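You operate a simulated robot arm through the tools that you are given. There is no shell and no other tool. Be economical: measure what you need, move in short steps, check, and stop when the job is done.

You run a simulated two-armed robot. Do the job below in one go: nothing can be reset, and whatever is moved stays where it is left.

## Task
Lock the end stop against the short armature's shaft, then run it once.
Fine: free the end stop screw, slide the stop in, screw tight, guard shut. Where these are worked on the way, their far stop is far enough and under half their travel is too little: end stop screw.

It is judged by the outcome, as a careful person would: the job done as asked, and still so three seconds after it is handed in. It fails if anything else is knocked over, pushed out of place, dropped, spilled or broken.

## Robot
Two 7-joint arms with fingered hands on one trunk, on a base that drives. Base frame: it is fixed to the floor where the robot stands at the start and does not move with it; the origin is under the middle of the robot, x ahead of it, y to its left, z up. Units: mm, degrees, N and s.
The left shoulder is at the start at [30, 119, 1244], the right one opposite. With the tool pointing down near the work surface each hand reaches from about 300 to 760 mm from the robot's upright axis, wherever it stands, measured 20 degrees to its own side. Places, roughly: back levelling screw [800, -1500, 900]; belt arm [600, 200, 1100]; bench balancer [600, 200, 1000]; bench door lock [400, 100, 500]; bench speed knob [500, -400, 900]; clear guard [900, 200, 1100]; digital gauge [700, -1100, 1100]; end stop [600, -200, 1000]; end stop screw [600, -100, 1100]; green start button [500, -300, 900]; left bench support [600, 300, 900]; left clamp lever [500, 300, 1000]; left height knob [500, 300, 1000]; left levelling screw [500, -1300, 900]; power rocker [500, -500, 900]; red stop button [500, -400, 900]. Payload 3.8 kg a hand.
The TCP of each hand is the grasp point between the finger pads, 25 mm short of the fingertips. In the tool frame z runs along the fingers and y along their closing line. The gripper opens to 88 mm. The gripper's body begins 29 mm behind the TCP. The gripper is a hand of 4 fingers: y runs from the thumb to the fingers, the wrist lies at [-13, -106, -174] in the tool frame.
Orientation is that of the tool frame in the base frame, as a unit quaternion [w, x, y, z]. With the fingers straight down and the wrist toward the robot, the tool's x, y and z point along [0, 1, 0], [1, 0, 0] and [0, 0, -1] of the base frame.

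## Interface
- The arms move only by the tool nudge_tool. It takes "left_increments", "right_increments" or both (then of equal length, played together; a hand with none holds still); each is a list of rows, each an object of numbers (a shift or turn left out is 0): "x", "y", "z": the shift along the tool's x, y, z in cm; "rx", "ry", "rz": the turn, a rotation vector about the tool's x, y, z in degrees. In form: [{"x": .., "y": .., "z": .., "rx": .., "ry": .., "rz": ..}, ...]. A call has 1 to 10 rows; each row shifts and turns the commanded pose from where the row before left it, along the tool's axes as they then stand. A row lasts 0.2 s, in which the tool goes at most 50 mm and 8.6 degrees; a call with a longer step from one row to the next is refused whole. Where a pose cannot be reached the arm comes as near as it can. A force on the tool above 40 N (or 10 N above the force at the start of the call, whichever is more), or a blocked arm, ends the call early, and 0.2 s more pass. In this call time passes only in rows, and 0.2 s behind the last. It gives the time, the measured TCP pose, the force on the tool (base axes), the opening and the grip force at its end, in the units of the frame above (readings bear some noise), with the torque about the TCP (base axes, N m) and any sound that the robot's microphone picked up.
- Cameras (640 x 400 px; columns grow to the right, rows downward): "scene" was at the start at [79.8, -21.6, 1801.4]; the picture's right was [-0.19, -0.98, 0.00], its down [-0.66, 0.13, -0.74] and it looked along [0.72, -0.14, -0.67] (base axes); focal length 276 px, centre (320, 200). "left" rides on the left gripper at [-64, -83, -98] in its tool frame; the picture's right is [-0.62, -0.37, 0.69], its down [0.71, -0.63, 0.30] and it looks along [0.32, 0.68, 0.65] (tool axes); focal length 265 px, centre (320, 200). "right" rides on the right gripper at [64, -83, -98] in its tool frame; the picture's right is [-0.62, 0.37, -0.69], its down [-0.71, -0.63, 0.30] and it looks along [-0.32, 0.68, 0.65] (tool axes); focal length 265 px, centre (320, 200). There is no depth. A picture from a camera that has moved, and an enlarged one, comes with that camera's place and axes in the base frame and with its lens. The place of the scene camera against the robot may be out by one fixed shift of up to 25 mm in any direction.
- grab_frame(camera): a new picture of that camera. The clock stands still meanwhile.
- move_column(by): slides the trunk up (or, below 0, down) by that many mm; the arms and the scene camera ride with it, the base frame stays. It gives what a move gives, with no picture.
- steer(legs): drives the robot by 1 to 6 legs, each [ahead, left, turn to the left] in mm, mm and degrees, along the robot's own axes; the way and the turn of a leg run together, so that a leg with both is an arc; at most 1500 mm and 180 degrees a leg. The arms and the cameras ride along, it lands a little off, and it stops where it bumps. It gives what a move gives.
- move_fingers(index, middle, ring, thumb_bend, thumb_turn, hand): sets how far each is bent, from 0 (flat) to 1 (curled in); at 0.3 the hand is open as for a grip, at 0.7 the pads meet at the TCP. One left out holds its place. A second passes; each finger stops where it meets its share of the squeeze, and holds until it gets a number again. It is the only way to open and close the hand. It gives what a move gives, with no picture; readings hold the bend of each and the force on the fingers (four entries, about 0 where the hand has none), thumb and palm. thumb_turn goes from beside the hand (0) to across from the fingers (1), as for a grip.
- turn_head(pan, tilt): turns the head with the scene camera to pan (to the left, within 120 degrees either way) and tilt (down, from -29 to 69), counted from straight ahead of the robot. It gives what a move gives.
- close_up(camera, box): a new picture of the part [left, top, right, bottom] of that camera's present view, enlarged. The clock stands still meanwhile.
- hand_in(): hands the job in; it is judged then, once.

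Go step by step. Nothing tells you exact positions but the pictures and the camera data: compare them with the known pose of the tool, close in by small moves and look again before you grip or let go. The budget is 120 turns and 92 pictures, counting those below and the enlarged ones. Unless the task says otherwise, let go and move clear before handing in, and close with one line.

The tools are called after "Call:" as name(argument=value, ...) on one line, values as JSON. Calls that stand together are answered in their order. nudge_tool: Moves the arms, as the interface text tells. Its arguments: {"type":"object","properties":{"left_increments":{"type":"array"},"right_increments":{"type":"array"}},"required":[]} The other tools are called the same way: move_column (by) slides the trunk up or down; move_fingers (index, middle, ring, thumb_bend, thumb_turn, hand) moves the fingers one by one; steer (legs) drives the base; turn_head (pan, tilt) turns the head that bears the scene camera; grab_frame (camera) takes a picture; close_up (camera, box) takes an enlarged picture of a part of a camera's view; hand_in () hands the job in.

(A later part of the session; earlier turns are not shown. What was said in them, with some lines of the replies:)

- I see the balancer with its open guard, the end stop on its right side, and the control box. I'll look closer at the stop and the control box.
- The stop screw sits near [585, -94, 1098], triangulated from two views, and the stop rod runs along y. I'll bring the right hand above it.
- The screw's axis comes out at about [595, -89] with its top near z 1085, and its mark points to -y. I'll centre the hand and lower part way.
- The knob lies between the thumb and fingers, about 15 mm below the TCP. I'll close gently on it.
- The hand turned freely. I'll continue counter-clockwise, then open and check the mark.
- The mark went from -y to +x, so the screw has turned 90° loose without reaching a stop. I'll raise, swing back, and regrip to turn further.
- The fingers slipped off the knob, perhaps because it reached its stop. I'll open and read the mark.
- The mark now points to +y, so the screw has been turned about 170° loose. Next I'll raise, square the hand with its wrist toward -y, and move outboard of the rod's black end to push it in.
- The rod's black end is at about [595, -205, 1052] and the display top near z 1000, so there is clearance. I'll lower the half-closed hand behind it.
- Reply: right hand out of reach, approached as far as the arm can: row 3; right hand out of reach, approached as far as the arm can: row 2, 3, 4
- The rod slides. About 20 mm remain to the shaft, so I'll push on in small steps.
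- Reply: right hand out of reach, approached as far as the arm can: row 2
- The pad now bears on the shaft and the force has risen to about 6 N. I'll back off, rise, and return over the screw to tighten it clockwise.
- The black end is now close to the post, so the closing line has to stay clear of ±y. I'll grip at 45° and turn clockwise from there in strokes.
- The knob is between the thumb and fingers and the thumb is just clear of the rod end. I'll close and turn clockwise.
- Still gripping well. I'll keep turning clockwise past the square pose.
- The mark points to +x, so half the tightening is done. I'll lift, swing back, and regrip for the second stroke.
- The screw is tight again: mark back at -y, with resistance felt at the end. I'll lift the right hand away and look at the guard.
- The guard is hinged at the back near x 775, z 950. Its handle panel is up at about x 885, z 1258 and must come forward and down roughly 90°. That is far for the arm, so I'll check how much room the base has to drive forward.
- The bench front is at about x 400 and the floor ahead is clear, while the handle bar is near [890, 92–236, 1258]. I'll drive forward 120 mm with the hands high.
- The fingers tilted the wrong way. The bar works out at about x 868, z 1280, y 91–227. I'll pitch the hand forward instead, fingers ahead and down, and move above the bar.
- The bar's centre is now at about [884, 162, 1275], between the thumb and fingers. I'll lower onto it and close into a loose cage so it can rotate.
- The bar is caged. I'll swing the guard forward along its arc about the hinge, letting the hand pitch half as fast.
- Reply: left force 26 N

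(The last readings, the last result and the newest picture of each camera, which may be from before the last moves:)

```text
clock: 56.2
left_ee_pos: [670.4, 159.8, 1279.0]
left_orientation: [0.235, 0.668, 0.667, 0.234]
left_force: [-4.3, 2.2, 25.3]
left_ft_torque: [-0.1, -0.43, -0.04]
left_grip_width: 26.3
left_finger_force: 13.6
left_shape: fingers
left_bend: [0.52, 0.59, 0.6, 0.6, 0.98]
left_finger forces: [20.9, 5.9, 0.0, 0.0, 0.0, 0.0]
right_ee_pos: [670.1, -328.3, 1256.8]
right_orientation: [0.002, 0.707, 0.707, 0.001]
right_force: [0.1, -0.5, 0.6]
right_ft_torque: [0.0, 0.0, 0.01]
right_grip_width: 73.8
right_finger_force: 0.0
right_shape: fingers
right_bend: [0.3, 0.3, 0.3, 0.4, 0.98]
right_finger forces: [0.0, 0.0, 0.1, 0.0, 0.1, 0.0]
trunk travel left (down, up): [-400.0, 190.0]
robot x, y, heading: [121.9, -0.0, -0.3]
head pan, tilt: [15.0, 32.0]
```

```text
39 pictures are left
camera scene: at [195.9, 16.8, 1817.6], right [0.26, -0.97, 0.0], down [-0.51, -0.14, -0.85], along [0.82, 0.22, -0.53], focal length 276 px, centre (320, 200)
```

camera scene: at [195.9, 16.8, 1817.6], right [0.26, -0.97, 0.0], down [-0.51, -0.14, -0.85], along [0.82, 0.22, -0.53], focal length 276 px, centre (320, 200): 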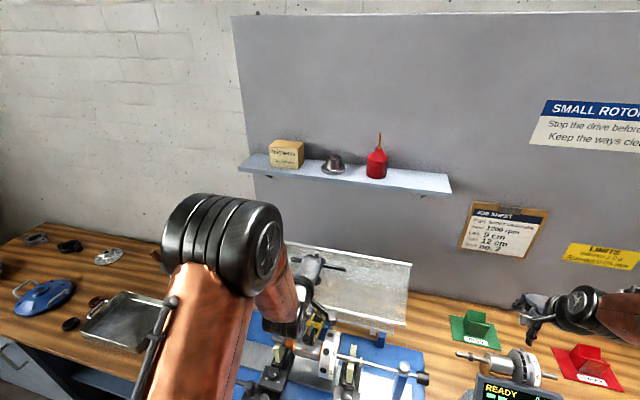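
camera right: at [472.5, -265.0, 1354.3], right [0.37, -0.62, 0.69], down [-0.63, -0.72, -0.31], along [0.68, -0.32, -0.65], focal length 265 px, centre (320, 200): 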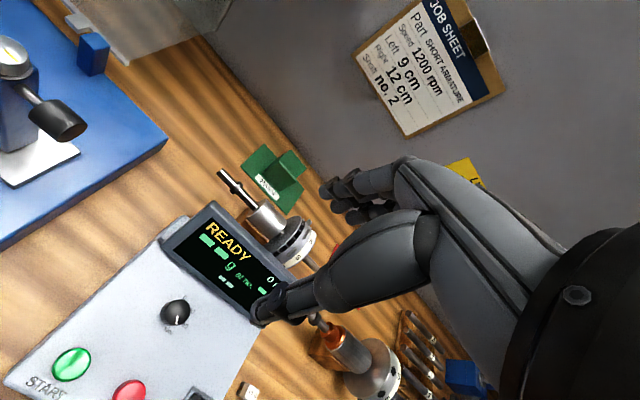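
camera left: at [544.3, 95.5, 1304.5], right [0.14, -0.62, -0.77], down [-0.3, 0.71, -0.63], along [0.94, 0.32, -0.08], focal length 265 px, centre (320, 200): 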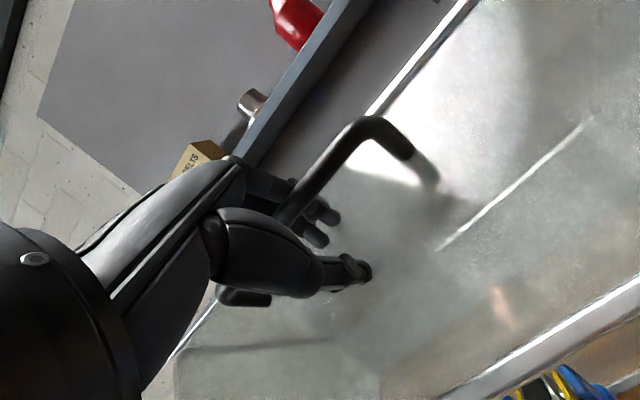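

The bar sits about 13 mm deeper in the hand than planned, so the hinge is slightly nearer than I assumed. I'll correct upward and continue.

Call:
nudge_tool(left_increments=[{"y": 0.8, "z": -1.02}, {"y": -2.26, "z": -0.95, "rx": -2}, {"y": -2.29, "z": -0.87, "rx": -2}, {"y": -2.32, "z": -0.79, "rx": -2}])

Call:
grab_frame(camera="left")

```text
clock: 57.2
left_ee_pos: [603.7, 158.0, 1262.5]
left_orientation: [0.264, 0.656, 0.656, 0.264]
left_force: [0.6, -1.0, -0.9]
left_ft_torque: [0.01, -0.01, -0.02]
left_grip_width: 19.6
left_finger_force: 0.0
left_shape: fingers
left_bend: [0.6, 0.6, 0.6, 0.6, 0.98]
left_finger forces: [0.0, 0.1, 0.0, 0.1, 0.0, 0.1]
right_ee_pos: [673.8, -327.4, 1255.5]
right_orientation: [-0.001, 0.707, 0.707, 0.0]
right_force: [0.1, -0.3, -0.5]
right_ft_torque: [-0.01, 0.03, -0.03]
right_grip_width: 74.1
right_finger_force: 0.1
right_shape: fingers
right_bend: [0.3, 0.3, 0.3, 0.4, 0.98]
right_finger forces: [0.0, 0.1, 0.1, 0.1, 0.0, 0.1]
trunk travel left (down, up): [-400.0, 190.0]
robot x, y, heading: [115.6, -4.1, 0.3]
head pan, tilt: [15.0, 32.0]
```

```text
38 pictures are left
camera left: at [475.0, 94.8, 1275.8], right [0.22, -0.62, -0.75], down [-0.24, 0.71, -0.66], along [0.95, 0.32, 0.0], focal length 265 px, centre (320, 200)
```

left: 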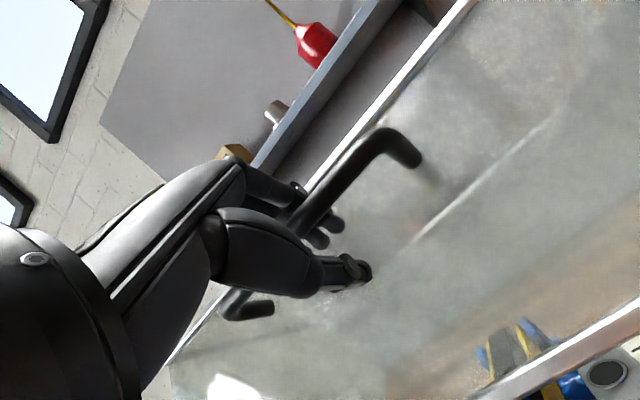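

No load is felt, so the guard is holding itself by friction. I'll keep going along the arc.

Call:
nudge_tool(left_increments=[{"y": -2.34, "z": -0.73, "rx": -2}, {"y": -2.36, "z": -0.65, "rx": -2}, {"y": -2.38, "z": -0.57, "rx": -2}, {"y": -2.4, "z": -0.48, "rx": -2}])

Call:
grab_frame(camera="left")

Call:
grab_frame(camera="scene")

```text
clock: 58.2
left_ee_pos: [537.8, 158.8, 1217.2]
left_orientation: [0.309, 0.636, 0.636, 0.308]
left_force: [-23.4, 2.9, 30.9]
left_ft_torque: [-0.28, -0.8, -0.1]
left_grip_width: 23.9
left_finger_force: 22.1
left_shape: fingers
left_bend: [0.53, 0.6, 0.6, 0.6, 0.98]
left_finger forces: [43.8, 0.0, 0.0, 0.1, 0.0, 0.0]
left hand out of reach, approached as far as the arm can: row 2, 3, 4
right_ee_pos: [668.2, -327.2, 1259.8]
right_orientation: [0.002, 0.707, 0.707, 0.003]
right_force: [0.0, 0.5, 0.6]
right_ft_torque: [-0.03, 0.01, 0.01]
right_grip_width: 73.7
right_finger_force: 0.0
right_shape: fingers
right_bend: [0.3, 0.3, 0.3, 0.4, 0.98]
right_finger forces: [0.0, 0.0, 0.1, 0.0, 0.1, 0.1]
trunk travel left (down, up): [-400.0, 190.0]
robot x, y, heading: [114.3, 0.4, 0.0]
head pan, tilt: [15.0, 32.0]
```

```text
37 pictures are left
camera left: at [407.7, 95.1, 1211.8], right [0.31, -0.62, -0.72], down [-0.15, 0.71, -0.68], along [0.94, 0.32, 0.13], focal length 265 px, centre (320, 200)
```

left: 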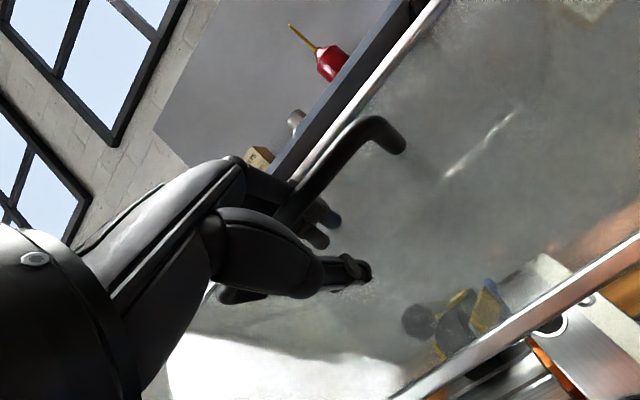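

```text
36 pictures are left
camera scene: at [192.4, 17.4, 1817.8], right [0.26, -0.97, 0.0], down [-0.51, -0.14, -0.85], along [0.82, 0.22, -0.53], focal length 276 px, centre (320, 200)
```

scene: 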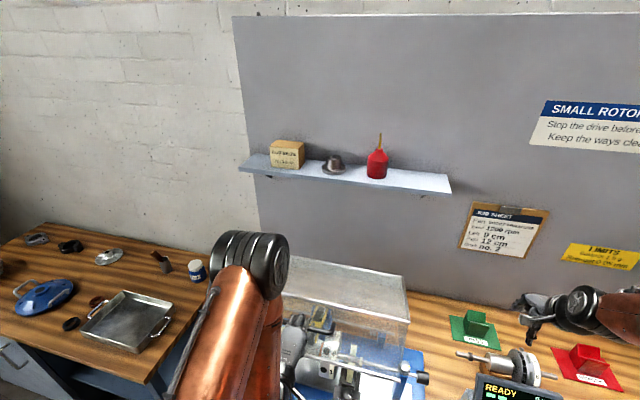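

The arm is cramped and the guard holds itself by friction. I'll open the hand, ease it up, and back the base off to give the arm room.

Call:
move_fingers(hand="left", index=0.3, middle=0.3, ring=0.3, thumb_bend=0.3)

Call:
nudge_tool(left_increments=[{"y": 0.9, "z": -1.5}, {"y": 0.9, "z": -1.5}])

Call:
grab_frame(camera="left")

```text
clock: 59.2
left_ee_pos: [540.3, 158.5, 1213.5]
left_orientation: [0.304, 0.638, 0.638, 0.305]
left_force: [-8.8, 0.8, 10.0]
left_ft_torque: [-0.04, -0.25, 0.08]
left_grip_width: 89.3
left_finger_force: 9.6
left_shape: fingers
left_bend: [0.27, 0.35, 0.3, 0.3, 0.98]
left_finger forces: [8.6, 10.4, 0.0, 0.1, 0.0, 0.0]
right_ee_pos: [670.2, -327.9, 1257.0]
right_orientation: [0.001, 0.707, 0.707, 0.001]
right_force: [-0.3, 0.2, 0.9]
right_ft_torque: [0.02, 0.02, -0.02]
right_grip_width: 73.8
right_finger_force: 0.1
right_shape: fingers
right_bend: [0.3, 0.3, 0.3, 0.4, 0.98]
right_finger forces: [0.0, 0.0, 0.0, 0.0, 0.1, 0.1]
trunk travel left (down, up): [-400.0, 190.0]
robot x, y, heading: [116.1, 1.1, 0.1]
head pan, tilt: [15.0, 32.0]
```

```text
clock: 59.8
left_ee_pos: [552.1, 156.9, 1228.3]
left_orientation: [0.309, 0.635, 0.635, 0.311]
left_force: [-0.9, -0.2, 0.4]
left_ft_torque: [-0.02, -0.04, -0.01]
left_grip_width: 84.9
left_finger_force: 0.5
left_shape: fingers
left_bend: [0.3, 0.3, 0.3, 0.3, 0.98]
left_finger forces: [0.0, 1.0, 0.0, 0.0, 0.0, 0.1]
left hand out of reach, approached as far as the arm can: row 1, 2
right_ee_pos: [672.8, -329.9, 1256.2]
right_orientation: [0.0, 0.707, 0.707, 0.0]
right_force: [-0.4, -0.6, -0.1]
right_ft_torque: [0.01, 0.0, -0.02]
right_grip_width: 73.8
right_finger_force: 0.1
right_shape: fingers
right_bend: [0.3, 0.3, 0.3, 0.4, 0.98]
right_finger forces: [0.0, 0.1, 0.0, 0.1, 0.1, 0.0]
trunk travel left (down, up): [-400.0, 190.0]
robot x, y, heading: [120.9, -0.3, 0.2]
head pan, tilt: [15.0, 32.0]
```

```text
35 pictures are left
camera left: at [422.9, 94.5, 1223.1], right [0.32, -0.62, -0.72], down [-0.15, 0.72, -0.68], along [0.94, 0.32, 0.14], focal length 265 px, centre (320, 200)
```

left: 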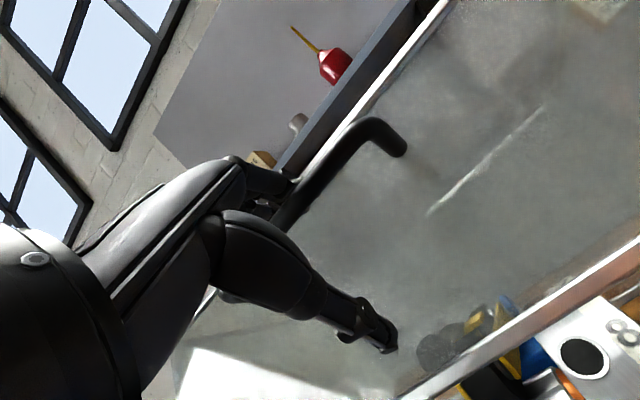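

The bar rests against the fingers and the thumb is clear. Backing the base will pull the guard a little further and then free the hand.

Call:
steer(legs=[[-60, 0, 0]])

Call:
grab_frame(camera="left")

```text
clock: 60.7
left_ee_pos: [493.2, 159.7, 1227.4]
left_orientation: [0.31, 0.634, 0.637, 0.31]
left_force: [-0.5, -0.6, -0.1]
left_ft_torque: [0.0, -0.01, -0.01]
left_grip_width: 84.8
left_finger_force: 0.0
left_shape: fingers
left_bend: [0.3, 0.3, 0.3, 0.3, 0.98]
left_finger forces: [0.0, 0.0, 0.0, 0.0, 0.1, 0.0]
right_ee_pos: [615.4, -326.1, 1255.9]
right_orientation: [0.0, 0.706, 0.708, 0.0]
right_force: [-0.7, 0.6, 1.0]
right_ft_torque: [-0.02, -0.01, -0.04]
right_grip_width: 73.8
right_finger_force: 0.1
right_shape: fingers
right_bend: [0.3, 0.3, 0.3, 0.4, 0.98]
right_finger forces: [0.0, 0.0, 0.0, 0.1, 0.0, 0.0]
trunk travel left (down, up): [-400.0, 190.0]
robot x, y, heading: [53.6, -0.5, 0.1]
head pan, tilt: [15.0, 32.0]
```

```text
34 pictures are left
camera left: at [364.3, 95.7, 1223.0], right [0.32, -0.62, -0.72], down [-0.15, 0.71, -0.68], along [0.94, 0.33, 0.14], focal length 265 px, centre (320, 200)
```

left: 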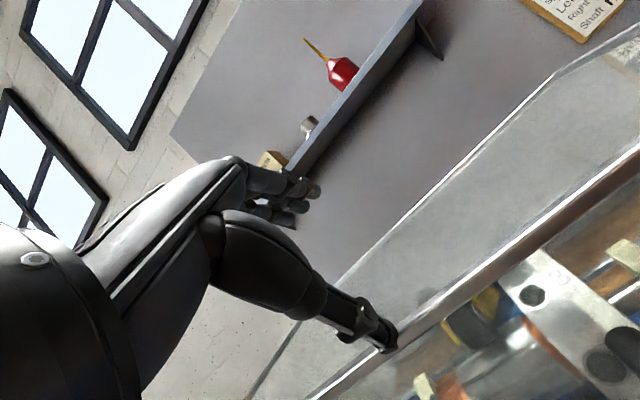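

Call:
grab_frame(camera="scene")

```text
33 pictures are left
camera scene: at [142.0, 17.2, 1817.1], right [0.26, -0.97, 0.0], down [-0.51, -0.14, -0.85], along [0.82, 0.22, -0.53], focal length 276 px, centre (320, 200)
```

scene: 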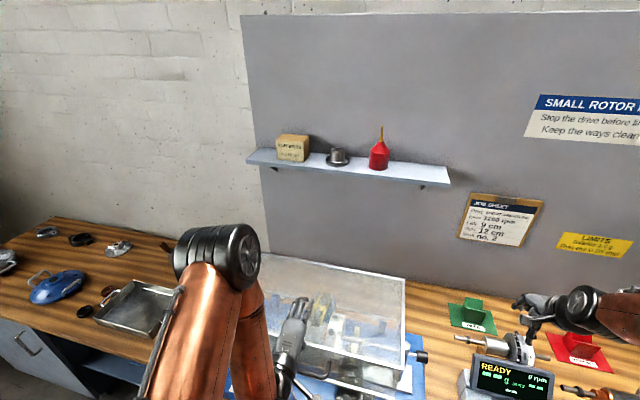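

The guard has come further down. I'll lift the left hand clear to see how far.

Call:
nudge_tool(left_increments=[{"y": 3, "z": -3}, {"y": 3, "z": -3}, {"y": 3, "z": -3}, {"y": 3, "z": -3}])

Call:
turn_head(pan=5, tilt=45)

Call:
grab_frame(camera="scene")

Call:
grab_frame(camera="left")

```text
clock: 61.7
left_ee_pos: [536.2, 159.7, 1377.9]
left_orientation: [0.31, 0.634, 0.636, 0.311]
left_force: [-0.8, -0.1, -0.5]
left_ft_torque: [-0.01, 0.04, 0.01]
left_grip_width: 85.0
left_finger_force: 0.1
left_shape: fingers
left_bend: [0.3, 0.3, 0.3, 0.3, 0.98]
left_finger forces: [0.0, 0.0, 0.0, 0.0, 0.1, 0.0]
left hand out of reach, approached as far as the arm can: row 1, 2, 3, 4
right_ee_pos: [614.2, -327.6, 1257.4]
right_orientation: [0.0, 0.706, 0.708, 0.001]
right_force: [0.2, -0.6, 0.2]
right_ft_torque: [0.02, -0.03, -0.03]
right_grip_width: 74.0
right_finger_force: 0.0
right_shape: fingers
right_bend: [0.3, 0.3, 0.3, 0.4, 0.98]
right_finger forces: [0.0, 0.1, 0.0, 0.0, 0.0, 0.1]
trunk travel left (down, up): [-400.0, 190.0]
robot x, y, heading: [57.2, -2.7, -0.2]
head pan, tilt: [15.0, 32.0]
```

```text
clock: 62.5
left_ee_pos: [536.5, 160.6, 1377.1]
left_orientation: [0.31, 0.635, 0.635, 0.311]
left_force: [0.6, -0.6, -0.4]
left_ft_torque: [0.0, -0.02, 0.01]
left_grip_width: 84.7
left_finger_force: 0.1
left_shape: fingers
left_bend: [0.3, 0.3, 0.3, 0.3, 0.98]
left_finger forces: [0.1, 0.0, 0.1, 0.1, 0.0, 0.0]
right_ee_pos: [614.4, -326.6, 1255.3]
right_orientation: [-0.001, 0.707, 0.708, 0.0]
right_force: [0.2, 0.3, 0.5]
right_ft_torque: [0.02, -0.04, 0.01]
right_grip_width: 74.0
right_finger_force: 0.0
right_shape: fingers
right_bend: [0.3, 0.3, 0.3, 0.4, 0.98]
right_finger forces: [0.0, 0.0, 0.0, 0.0, 0.1, 0.0]
trunk travel left (down, up): [-400.0, 190.0]
robot x, y, heading: [59.7, -0.5, 0.1]
head pan, tilt: [5.0, 45.0]
```

```text
32 pictures are left
camera scene: at [136.7, 1.4, 1797.7], right [0.09, -1.0, 0.0], down [-0.7, -0.06, -0.71], along [0.7, 0.06, -0.71], focal length 276 px, centre (320, 200)
```

scene: 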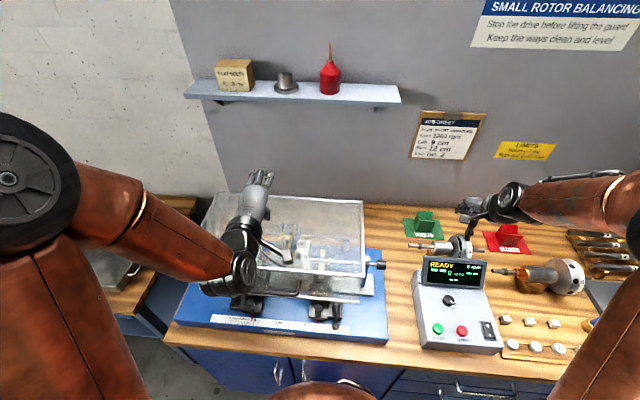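

```text
31 pictures are left
camera left: at [408.2, 97.0, 1371.9], right [0.32, -0.62, -0.72], down [-0.15, 0.71, -0.68], along [0.94, 0.33, 0.14], focal length 265 px, centre (320, 200)
```

left: 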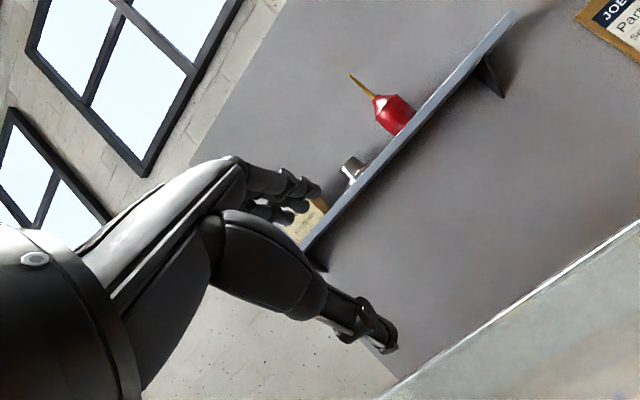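

Call:
close_up(camera="scene", box=[180, 180, 420, 330])

```text
2.67 times, centred on (300, 255) of scene
camera zoom: at [136.7, 1.4, 1797.7], right [0.09, -1.0, 0.0], down [-0.7, -0.06, -0.71], along [0.7, 0.06, -0.71], focal length 735 px, centre (373, 53)
```

zoom: 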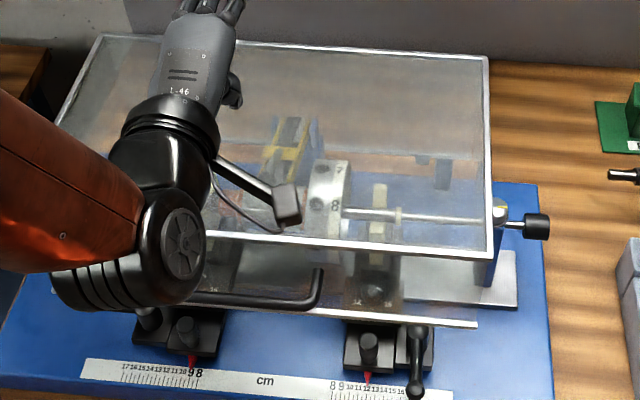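

The guard now looks nearly or fully down, with top panel level and front panel hanging with the handle. I'll turn the left hand tool-down with a half fist and check by pressing on the front top edge.

Call:
nudge_tool(left_increments=[{"rx": 7.5}, {"rx": 7.5}, {"rx": 7.5}, {"rx": 7.5}, {"rx": 7.5}, {"rx": 7.5}, {"rx": 7}])

Call:
move_fingers(hand="left", index=0.65, middle=0.65, ring=0.65, thumb_bend=0.65)

Call:
grab_frame(camera="left")

```text
clock: 64.1
left_ee_pos: [536.3, 159.2, 1377.6]
left_orientation: [0.001, 0.707, 0.707, 0.001]
left_force: [0.1, 0.3, -0.1]
left_ft_torque: [0.0, -0.03, 0.0]
left_grip_width: 84.6
left_finger_force: 0.0
left_shape: fingers
left_bend: [0.3, 0.3, 0.3, 0.3, 0.98]
left_finger forces: [0.1, 0.0, 0.0, 0.0, 0.0, 0.1]
right_ee_pos: [614.7, -325.8, 1255.2]
right_orientation: [0.0, 0.706, 0.708, 0.0]
right_force: [-0.3, -0.6, -0.3]
right_ft_torque: [-0.01, 0.0, -0.03]
right_grip_width: 73.7
right_finger_force: 0.0
right_shape: fingers
right_bend: [0.3, 0.3, 0.3, 0.4, 0.98]
right_finger forces: [0.0, 0.0, 0.1, 0.0, 0.0, 0.1]
trunk travel left (down, up): [-400.0, 190.0]
robot x, y, heading: [58.9, -0.3, 0.3]
head pan, tilt: [5.0, 45.0]
```

```text
clock: 65.1
left_ee_pos: [535.0, 159.5, 1378.0]
left_orientation: [0.0, 0.706, 0.708, 0.001]
left_force: [0.1, 0.2, 0.4]
left_ft_torque: [-0.04, 0.01, -0.02]
left_grip_width: 9.5
left_finger_force: 0.2
left_shape: fingers
left_bend: [0.65, 0.65, 0.65, 0.65, 0.98]
left_finger forces: [0.0, 0.0, 0.0, 0.0, 0.0, 0.0]
right_ee_pos: [615.2, -327.0, 1255.7]
right_orientation: [-0.001, 0.706, 0.708, 0.0]
right_force: [-0.6, 0.7, 0.3]
right_ft_torque: [0.0, -0.01, 0.02]
right_grip_width: 73.9
right_finger_force: 0.0
right_shape: fingers
right_bend: [0.3, 0.3, 0.3, 0.4, 0.98]
right_finger forces: [0.0, 0.1, 0.1, 0.0, 0.0, 0.0]
trunk travel left (down, up): [-400.0, 190.0]
robot x, y, heading: [55.3, -1.7, 0.2]
head pan, tilt: [5.0, 45.0]
```

```text
29 pictures are left
camera left: at [452.9, 95.6, 1475.7], right [-0.37, -0.62, -0.69], down [-0.63, 0.71, -0.31], along [0.68, 0.33, -0.65], focal length 265 px, centre (320, 200)
```

left: 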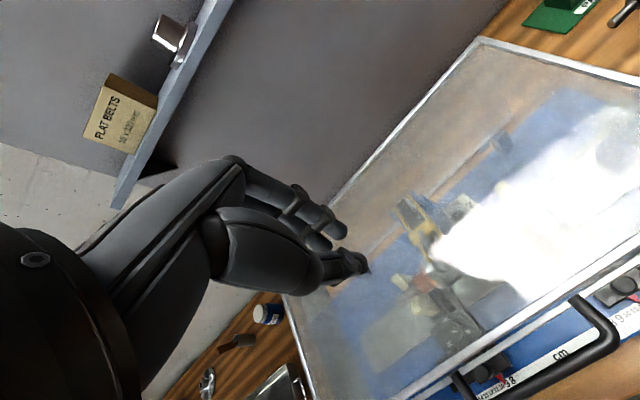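

Call:
nudge_tool(left_increments=[{"y": -1.5, "z": 4.5}, {"y": -1.5, "z": 4.5}, {"z": 4.5}, {"z": 2.5}])

Call:
nudge_tool(left_increments=[{"z": 0.7}, {"z": 0.7}, {"z": 0.7}, {"z": 0.7}, {"z": 0.7}, {"z": 0.7}])

Call:
close_up(camera="scene", box=[180, 180, 420, 330])

```text
clock: 66.1
left_ee_pos: [507.0, 159.4, 1216.6]
left_orientation: [0.001, 0.706, 0.708, 0.0]
left_force: [0.1, -0.3, 0.5]
left_ft_torque: [0.01, 0.0, -0.03]
left_grip_width: 9.3
left_finger_force: 0.1
left_shape: fingers
left_bend: [0.65, 0.65, 0.65, 0.65, 0.98]
left_finger forces: [0.0, 0.1, 0.0, 0.0, 0.1, 0.0]
right_ee_pos: [616.3, -327.2, 1255.5]
right_orientation: [0.001, 0.707, 0.708, 0.0]
right_force: [-0.1, -0.1, -0.5]
right_ft_torque: [0.0, 0.0, -0.04]
right_grip_width: 73.7
right_finger_force: 0.1
right_shape: fingers
right_bend: [0.3, 0.3, 0.3, 0.4, 0.98]
right_finger forces: [0.0, 0.1, 0.1, 0.0, 0.0, 0.0]
trunk travel left (down, up): [-400.0, 190.0]
robot x, y, heading: [58.8, -3.8, 0.0]
head pan, tilt: [5.0, 45.0]
```

```text
clock: 67.1
left_ee_pos: [509.1, 157.8, 1197.6]
left_orientation: [0.008, 0.706, 0.708, 0.007]
left_force: [-3.7, 0.6, 22.5]
left_ft_torque: [-0.14, 0.55, -0.05]
left_grip_width: 12.1
left_finger_force: 11.0
left_shape: fingers
left_bend: [0.65, 0.65, 0.65, 0.64, 0.98]
left_finger forces: [0.0, 0.0, 0.0, 0.1, 22.6, 0.1]
right_ee_pos: [613.6, -326.2, 1256.3]
right_orientation: [0.0, 0.707, 0.708, 0.001]
right_force: [0.3, 0.9, 0.1]
right_ft_torque: [0.01, 0.01, -0.04]
right_grip_width: 73.6
right_finger_force: 0.1
right_shape: fingers
right_bend: [0.3, 0.3, 0.3, 0.4, 0.98]
right_finger forces: [0.1, 0.1, 0.0, 0.1, 0.0, 0.1]
trunk travel left (down, up): [-400.0, 190.0]
robot x, y, heading: [57.3, 0.9, 0.2]
head pan, tilt: [5.0, 45.0]
stopped in row 4 (left hand): the force on the tool passed its limit at 48 N (the readings are from after the stop); the commanded pose is now the measured one
```

```text
2.67 times, centred on (300, 255) of scene
camera zoom: at [134.0, 1.1, 1797.9], right [0.09, -1.0, 0.0], down [-0.7, -0.06, -0.71], along [0.71, 0.06, -0.71], focal length 735 px, centre (373, 53)
```

zoom: 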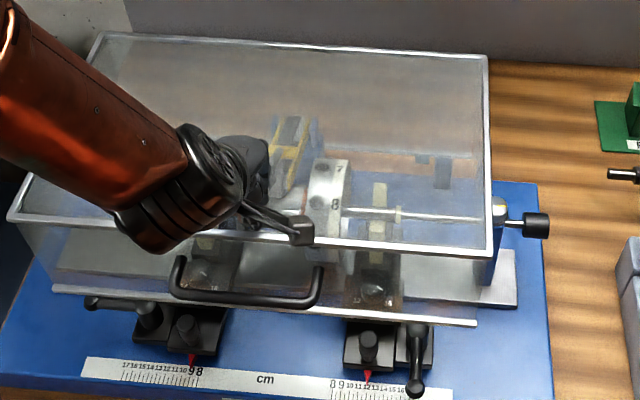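

Pressing reached 48 N without movement, so the guard is at its closed stop. I'll lift the left hand away and bring the right hand over the control box.

Call:
nudge_tool(left_increments=[{"z": -4}, {"z": -4}, {"z": -4}, {"z": -4}, {"z": -4}], right_increments=[{"y": -3}, {"y": -3, "z": 1}, {"y": -3, "z": 2}, {"y": -3, "z": 2}, {"y": -2.5, "z": 2}])

Call:
grab_frame(camera="right")

Call:
close_up(camera="scene", box=[400, 240, 520, 360])

```text
clock: 68.3
left_ee_pos: [504.6, 158.8, 1394.1]
left_orientation: [0.006, 0.706, 0.708, 0.005]
left_force: [-1.0, 0.2, 0.4]
left_ft_torque: [-0.01, 0.02, 0.0]
left_grip_width: 8.7
left_finger_force: 0.1
left_shape: fingers
left_bend: [0.65, 0.65, 0.65, 0.65, 0.98]
left_finger forces: [0.0, 0.0, 0.1, 0.0, 0.0, 0.1]
right_ee_pos: [468.9, -325.6, 1188.1]
right_orientation: [0.001, 0.706, 0.708, 0.0]
right_force: [0.3, 0.5, -0.8]
right_ft_torque: [-0.01, 0.0, -0.02]
right_grip_width: 73.8
right_finger_force: 0.1
right_shape: fingers
right_bend: [0.3, 0.3, 0.3, 0.4, 0.98]
right_finger forces: [0.1, 0.0, 0.1, 0.1, 0.1, 0.0]
trunk travel left (down, up): [-400.0, 190.0]
robot x, y, heading: [55.3, 3.7, 0.2]
head pan, tilt: [5.0, 45.0]
```

```text
27 pictures are left
camera right: at [385.0, -262.4, 1286.3], right [0.37, -0.62, 0.69], down [-0.63, -0.72, -0.3], along [0.69, -0.32, -0.65], focal length 265 px, centre (320, 200)
```

right: 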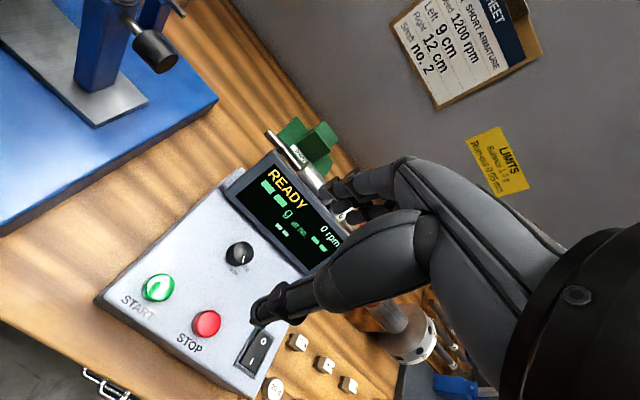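

```text
3.33 times, centred on (460, 300) of scene
camera zoom: at [134.7, 2.8, 1797.7], right [0.09, -1.0, 0.0], down [-0.7, -0.06, -0.71], along [0.7, 0.06, -0.71], focal length 919 px, centre (-147, -133)
```

zoom: 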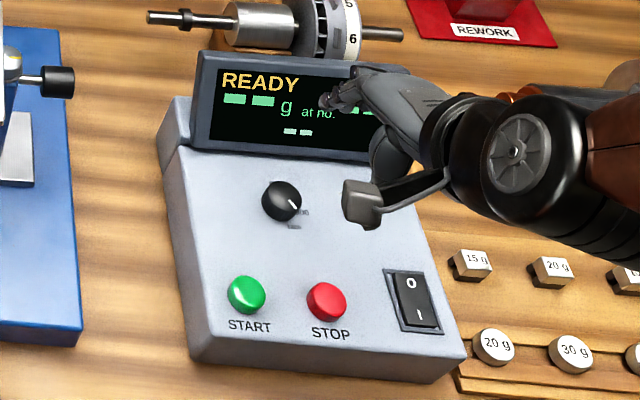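

START lies at about [456, -312, 955]. I'll check the speed setting and form a pointing index finger to press.

Call:
close_up(camera="right", box=[200, 220, 280, 290])

Call:
move_fingers(hand="right", index=0.65, middle=0.65, ring=0.65, thumb_bend=0.65)

Call:
nudge_tool(right_increments=[{"x": 0.7, "y": -0.6, "z": 3}, {"x": 0.7, "y": -0.6, "z": 4}, {"z": 4}])

Call:
grab_frame(camera="right")

```text
5.71 times, centred on (240, 255) of right
camera zoom: at [385.0, -262.4, 1286.3], right [0.37, -0.62, 0.69], down [-0.63, -0.72, -0.3], along [0.69, -0.32, -0.65], focal length 1517 px, centre (777, -114)
```

zoom: 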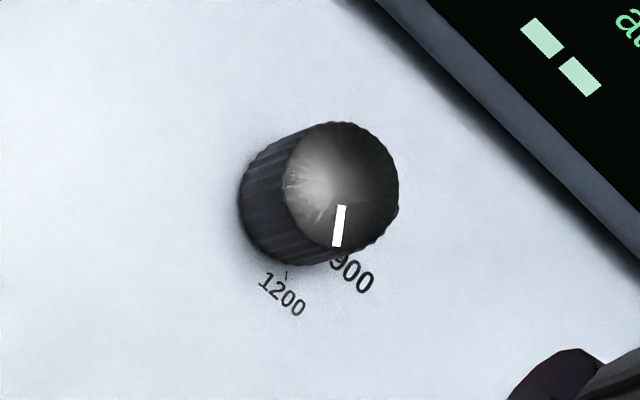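

```text
clock: 69.3
left_ee_pos: [507.6, 157.6, 1394.4]
left_orientation: [0.005, 0.707, 0.707, 0.006]
left_force: [0.5, 0.0, 0.2]
left_ft_torque: [-0.01, 0.01, 0.01]
left_grip_width: 9.0
left_finger_force: 0.1
left_shape: fingers
left_bend: [0.65, 0.65, 0.65, 0.65, 0.98]
left_finger forces: [0.0, 0.0, 0.0, 0.1, 0.0, 0.0]
right_ee_pos: [470.1, -328.3, 1186.7]
right_orientation: [0.001, 0.707, 0.707, 0.0]
right_force: [0.4, -0.4, 0.0]
right_ft_torque: [0.01, 0.01, 0.01]
right_grip_width: 9.4
right_finger_force: 0.1
right_shape: fingers
right_bend: [0.65, 0.65, 0.65, 0.65, 0.98]
right_finger forces: [0.0, 0.1, 0.1, 0.1, 0.0, 0.0]
trunk travel left (down, up): [-400.0, 190.0]
robot x, y, heading: [58.7, -0.6, -0.1]
head pan, tilt: [5.0, 45.0]
```

```text
clock: 70.1
left_ee_pos: [508.0, 156.7, 1394.2]
left_orientation: [0.005, 0.707, 0.707, 0.005]
left_force: [0.5, 0.4, 0.5]
left_ft_torque: [0.01, -0.03, 0.03]
left_grip_width: 9.2
left_finger_force: 0.2
left_shape: fingers
left_bend: [0.65, 0.65, 0.65, 0.65, 0.98]
left_finger forces: [0.0, 0.1, 0.0, 0.0, 0.1, 0.0]
right_ee_pos: [458.2, -311.1, 1073.1]
right_orientation: [-0.001, 0.706, 0.708, -0.001]
right_force: [0.1, 0.7, 0.4]
right_ft_torque: [-0.03, -0.02, -0.03]
right_grip_width: 9.4
right_finger_force: 0.0
right_shape: fingers
right_bend: [0.65, 0.65, 0.65, 0.65, 0.98]
right_finger forces: [0.0, 0.1, 0.0, 0.1, 0.0, 0.1]
trunk travel left (down, up): [-400.0, 190.0]
robot x, y, heading: [56.3, 0.2, 0.1]
head pan, tilt: [5.0, 45.0]
```

```text
24 pictures are left
camera right: at [375.8, -247.3, 1171.3], right [0.37, -0.62, 0.69], down [-0.63, -0.71, -0.3], along [0.68, -0.32, -0.65], focal length 265 px, centre (320, 200)
```

right: 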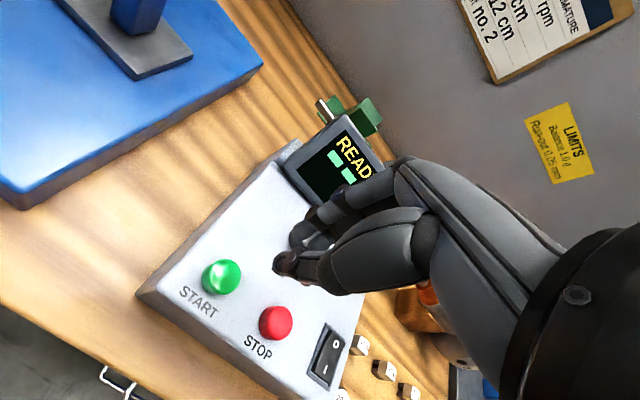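

The speed mark already points at 1200, matching the sheet. The thumb tip is the lowest point, so I'll tilt slightly, put it over START, and come down close.

Call:
nudge_tool(right_increments=[{"x": -0.8, "y": 0.8, "rx": -8}, {"rx": -4}, {"y": -0.7, "z": 3.4}, {"y": -0.6, "z": 2.8}])

Call:
grab_frame(camera="right")

```text
clock: 71.1
left_ee_pos: [507.6, 156.0, 1394.5]
left_orientation: [0.005, 0.706, 0.708, 0.005]
left_force: [0.1, 0.5, 0.1]
left_ft_torque: [-0.03, 0.0, 0.01]
left_grip_width: 8.8
left_finger_force: 0.0
left_shape: fingers
left_bend: [0.65, 0.65, 0.65, 0.65, 0.98]
left_finger forces: [0.0, 0.1, 0.0, 0.1, 0.0, 0.0]
right_ee_pos: [467.0, -320.9, 1011.5]
right_orientation: [0.074, 0.702, 0.704, 0.074]
right_force: [-0.3, -0.2, 0.2]
right_ft_torque: [0.02, -0.02, 0.0]
right_grip_width: 9.6
right_finger_force: 0.2
right_shape: fingers
right_bend: [0.65, 0.65, 0.65, 0.65, 0.98]
right_finger forces: [0.0, 0.0, 0.0, 0.0, 0.0, 0.0]
trunk travel left (down, up): [-400.0, 190.0]
robot x, y, heading: [61.1, -0.6, 0.2]
head pan, tilt: [5.0, 45.0]
```

```text
23 pictures are left
camera right: at [365.0, -256.7, 1089.8], right [0.22, -0.62, 0.75], down [-0.55, -0.72, -0.43], along [0.81, -0.32, -0.5], focal length 265 px, centre (320, 200)
```

right: 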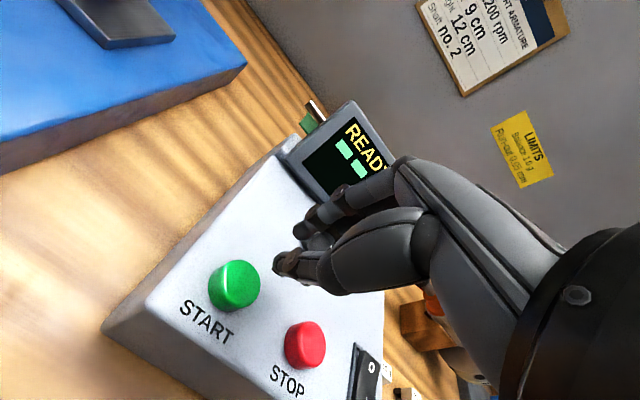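

The button top comes out at [453, -309, 960]. I'll shift a little and press in small steps.

Call:
nudge_tool(right_increments=[{"x": 0.8, "y": -0.59, "z": -0.12}, {"y": -0.3, "z": 1.2}, {"y": -0.1, "z": 0.5}])

Call:
close_up(camera="right", box=[160, 180, 400, 330])

```text
clock: 71.9
left_ee_pos: [507.6, 157.6, 1393.8]
left_orientation: [0.006, 0.707, 0.708, 0.006]
left_force: [-0.4, -0.3, 0.8]
left_ft_torque: [0.01, -0.02, 0.0]
left_grip_width: 9.0
left_finger_force: 0.0
left_shape: fingers
left_bend: [0.65, 0.65, 0.65, 0.65, 0.98]
left_finger forces: [0.0, 0.0, 0.0, 0.1, 0.1, 0.0]
right_ee_pos: [458.3, -312.6, 994.7]
right_orientation: [0.074, 0.702, 0.704, 0.074]
right_force: [-0.9, 1.4, 0.0]
right_ft_torque: [0.03, -0.03, 0.01]
right_grip_width: 9.4
right_finger_force: 0.1
right_shape: fingers
right_bend: [0.65, 0.65, 0.65, 0.65, 0.98]
right_finger forces: [0.0, 0.0, 0.1, 0.0, 0.0, 0.0]
trunk travel left (down, up): [-400.0, 190.0]
robot x, y, heading: [55.8, 1.2, 0.1]
head pan, tilt: [5.0, 45.0]
```

```text
2.67 times, centred on (280, 255) of right
camera zoom: at [357.2, -248.4, 1074.0], right [0.22, -0.62, 0.75], down [-0.55, -0.72, -0.43], along [0.8, -0.32, -0.5], focal length 708 px, centre (427, 53)
```

zoom: 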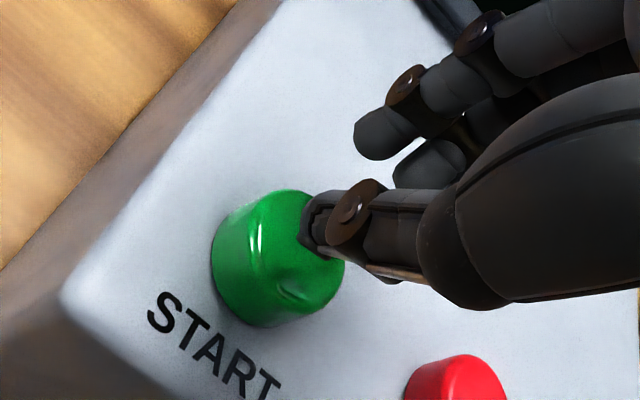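

Call:
nudge_tool(right_increments=[{"y": -0.1, "z": 0.4}, {"y": -0.1, "z": 0.4}, {"y": -0.05, "z": 0.3}])

Call:
grab_frame(camera="right")

```text
clock: 72.7
left_ee_pos: [507.4, 158.0, 1394.1]
left_orientation: [0.005, 0.707, 0.708, 0.005]
left_force: [0.5, -0.2, 0.4]
left_ft_torque: [0.02, -0.01, 0.01]
left_grip_width: 8.9
left_finger_force: 0.2
left_shape: fingers
left_bend: [0.65, 0.65, 0.65, 0.65, 0.98]
left_finger forces: [0.0, 0.1, 0.0, 0.0, 0.0, 0.0]
right_ee_pos: [458.7, -311.7, 984.5]
right_orientation: [0.073, 0.702, 0.704, 0.074]
right_force: [0.2, 0.7, 0.5]
right_ft_torque: [0.0, 0.01, -0.02]
right_grip_width: 9.5
right_finger_force: 0.0
right_shape: fingers
right_bend: [0.65, 0.65, 0.65, 0.65, 0.98]
right_finger forces: [0.1, 0.0, 0.0, 0.0, 0.0, 0.0]
trunk travel left (down, up): [-400.0, 190.0]
robot x, y, heading: [56.3, -0.9, -0.0]
head pan, tilt: [5.0, 45.0]
```

```text
21 pictures are left
camera right: at [356.9, -248.8, 1062.8], right [0.22, -0.62, 0.75], down [-0.55, -0.72, -0.43], along [0.81, -0.32, -0.5], focal length 265 px, centre (320, 200)
```

right: 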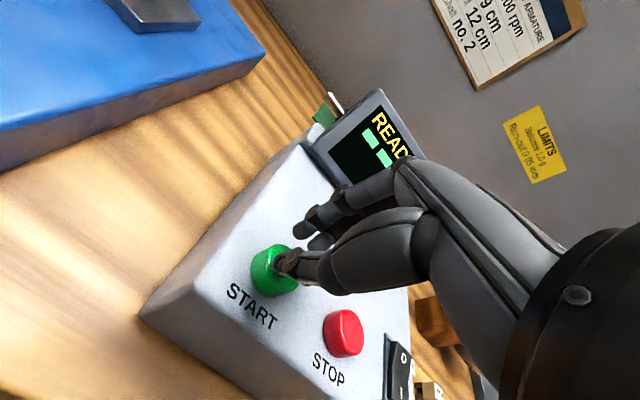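

Not yet in contact. I'll keep going down in small steps.

Call:
nudge_tool(right_increments=[{"y": -0.1, "z": 0.4}, {"y": -0.1, "z": 0.4}, {"y": -0.05, "z": 0.3}])

Call:
grab_frame(camera="right")

```text
clock: 73.5
left_ee_pos: [506.1, 159.3, 1394.7]
left_orientation: [0.006, 0.706, 0.708, 0.006]
left_force: [-0.7, -0.7, 0.8]
left_ft_torque: [0.01, 0.01, -0.01]
left_grip_width: 8.9
left_finger_force: 0.1
left_shape: fingers
left_bend: [0.65, 0.65, 0.65, 0.65, 0.98]
left_finger forces: [0.0, 0.0, 0.0, 0.0, 0.0, 0.0]
right_ee_pos: [457.7, -312.8, 974.8]
right_orientation: [0.074, 0.702, 0.704, 0.075]
right_force: [-3.0, -0.3, 9.4]
right_ft_torque: [0.02, 0.16, 0.02]
right_grip_width: 8.7
right_finger_force: 4.7
right_shape: fingers
right_bend: [0.65, 0.65, 0.65, 0.66, 0.98]
right_finger forces: [0.0, 0.0, 0.1, 0.0, 8.8, 0.0]
trunk travel left (down, up): [-400.0, 190.0]
robot x, y, heading: [54.0, -0.7, 0.1]
head pan, tilt: [5.0, 45.0]
heard: click
```

```text
20 pictures are left
camera right: at [356.1, -248.3, 1052.6], right [0.22, -0.62, 0.75], down [-0.55, -0.72, -0.43], along [0.81, -0.32, -0.5], focal length 265 px, centre (320, 200)
```

right: 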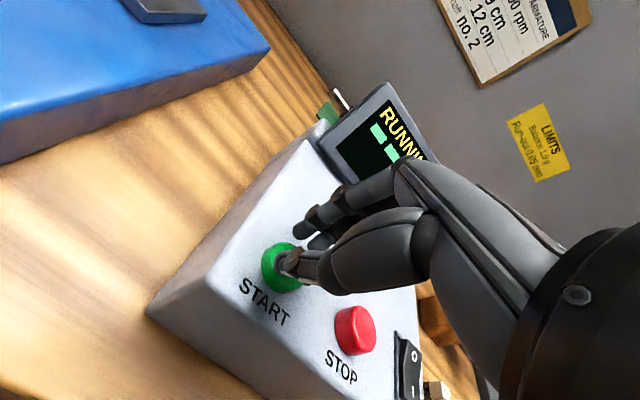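

It clicked and the display shows RUNNING. I'll lift off and watch the run.

Call:
nudge_tool(right_increments=[{"z": -2}, {"z": -3}, {"z": -3}, {"z": -3}, {"z": -3, "x": -2, "y": -1}, {"x": -4}])

Call:
grab_frame(camera="right")

Call:
close_up(camera="scene", box=[180, 180, 500, 370])

```text
clock: 74.9
left_ee_pos: [506.8, 156.5, 1393.8]
left_orientation: [0.006, 0.706, 0.708, 0.006]
left_force: [0.0, -0.6, 0.3]
left_ft_torque: [0.05, 0.01, 0.01]
left_grip_width: 9.1
left_finger_force: 0.1
left_shape: fingers
left_bend: [0.65, 0.65, 0.65, 0.65, 0.98]
left_finger forces: [0.0, 0.0, 0.1, 0.0, 0.1, 0.1]
right_ee_pos: [416.6, -374.7, 1108.8]
right_orientation: [0.072, 0.703, 0.704, 0.073]
right_force: [0.2, 0.4, -0.1]
right_ft_torque: [0.02, 0.01, -0.01]
right_grip_width: 9.0
right_finger_force: 0.0
right_shape: fingers
right_bend: [0.65, 0.65, 0.65, 0.65, 0.98]
right_finger forces: [0.0, 0.0, 0.0, 0.1, 0.1, 0.1]
trunk travel left (down, up): [-400.0, 190.0]
robot x, y, heading: [58.6, -4.0, -0.1]
head pan, tilt: [5.0, 45.0]
```

```text
19 pictures are left
camera right: at [315.7, -311.4, 1187.4], right [0.22, -0.62, 0.75], down [-0.55, -0.71, -0.43], along [0.8, -0.32, -0.5], focal length 265 px, centre (320, 200)
```

right: 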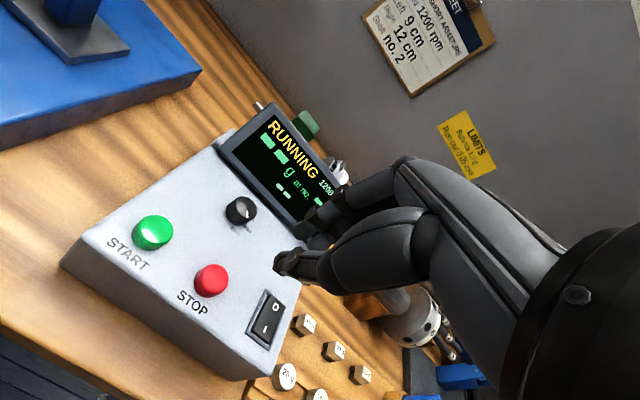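

```text
2.00 times, centred on (340, 275) of scene
camera zoom: at [136.5, -0.7, 1797.7], right [0.09, -1.0, 0.0], down [-0.7, -0.06, -0.71], along [0.7, 0.06, -0.71], focal length 551 px, centre (280, 50)
```

zoom: 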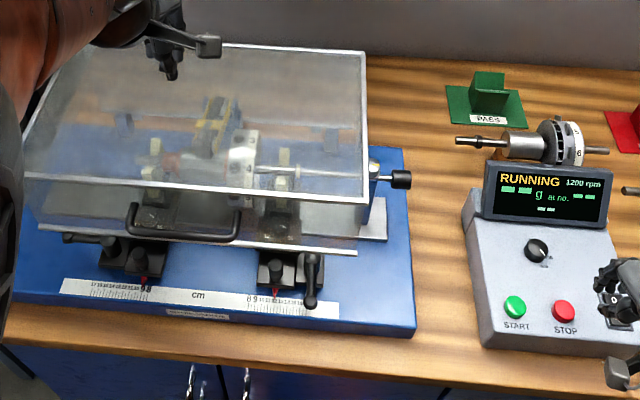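

Running at 1200 rpm. I'll let time pass while I retract the right hand, then check the display for completion.

Call:
nudge_tool(right_increments=[{"z": -3}, {"z": -3}, {"z": -3}, {"x": -2}, {"x": -2}, {}, {}, {}, {}, {}], left_increments=[{"y": -1}, {"y": -1}, {}, {}, {}, {}, {}, {}, {}, {}])

Call:
nudge_tool(right_increments=[{}, {}, {}, {}, {}, {}, {}, {}, {}, {}])

Call:
close_up(camera="scene", box=[180, 180, 500, 370])

```text
clock: 77.1
left_ee_pos: [486.8, 158.3, 1394.2]
left_orientation: [0.005, 0.707, 0.707, 0.006]
left_force: [-0.6, 0.5, -0.1]
left_ft_torque: [-0.03, -0.03, 0.03]
left_grip_width: 8.8
left_finger_force: 0.0
left_shape: fingers
left_bend: [0.65, 0.65, 0.65, 0.65, 0.98]
left_finger forces: [0.0, 0.0, 0.1, 0.0, 0.1, 0.0]
right_ee_pos: [400.8, -414.7, 1196.4]
right_orientation: [0.074, 0.703, 0.704, 0.074]
right_force: [0.0, 0.1, -0.4]
right_ft_torque: [0.03, -0.03, 0.0]
right_grip_width: 8.6
right_finger_force: 0.0
right_shape: fingers
right_bend: [0.65, 0.65, 0.65, 0.65, 0.98]
right_finger forces: [0.0, 0.0, 0.0, 0.1, 0.0, 0.1]
trunk travel left (down, up): [-400.0, 190.0]
robot x, y, heading: [59.7, 1.8, -0.0]
head pan, tilt: [5.0, 45.0]
```

```text
clock: 79.3
left_ee_pos: [486.5, 160.1, 1393.6]
left_orientation: [0.005, 0.706, 0.708, 0.005]
left_force: [0.9, 0.0, -0.8]
left_ft_torque: [-0.06, 0.01, 0.01]
left_grip_width: 9.1
left_finger_force: 0.1
left_shape: fingers
left_bend: [0.65, 0.65, 0.65, 0.65, 0.98]
left_finger forces: [0.1, 0.0, 0.0, 0.0, 0.0, 0.0]
right_ee_pos: [400.6, -413.1, 1196.6]
right_orientation: [0.074, 0.702, 0.704, 0.074]
right_force: [0.1, -0.6, -0.9]
right_ft_torque: [-0.02, -0.01, 0.0]
right_grip_width: 8.8
right_finger_force: 0.0
right_shape: fingers
right_bend: [0.65, 0.65, 0.65, 0.65, 0.98]
right_finger forces: [0.0, 0.1, 0.0, 0.1, 0.0, 0.1]
trunk travel left (down, up): [-400.0, 190.0]
robot x, y, heading: [56.0, -1.4, 0.2]
head pan, tilt: [5.0, 45.0]
```

```text
2.00 times, centred on (340, 275) of scene
camera zoom: at [136.4, 1.3, 1797.7], right [0.09, -1.0, 0.0], down [-0.7, -0.06, -0.71], along [0.7, 0.06, -0.71], focal length 551 px, centre (280, 50)
```

zoom: 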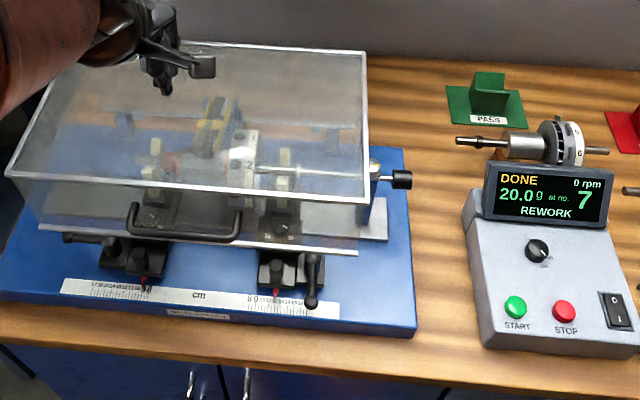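

The run is DONE at 0 rpm, reading 20.0 g at no. 7. I'll do one last check that the stop is still against the shaft.

Call:
close_up(camera="scene", box=[300, 240, 400, 302])

```text
6.40 times, centred on (350, 271) of scene
camera zoom: at [136.4, 1.3, 1797.7], right [0.09, -1.0, 0.0], down [-0.7, -0.06, -0.71], along [0.7, 0.06, -0.71], focal length 1764 px, centre (128, -254)
```

zoom: 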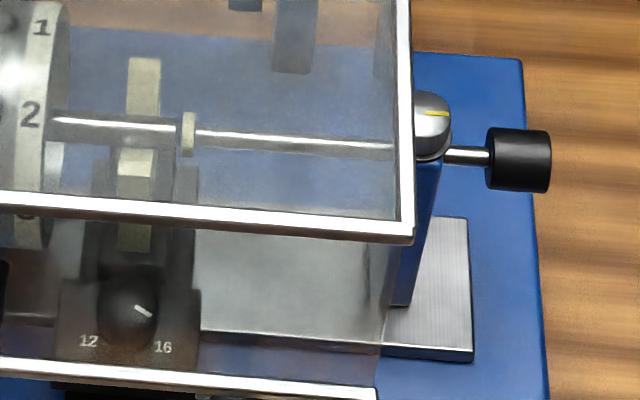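

The stop pad still sits against the shaft, the screw mark is at its tight position, the guard is shut, and both hands are clear. I'm handing in.

Call:
hand_in()

```text
The job is handed in.
```

The end stop is locked against the short armature's shaft, the guard is shut, and one run at 1200 rpm finished. The display shows DONE and REWORK: 20.0 g at no. 7.
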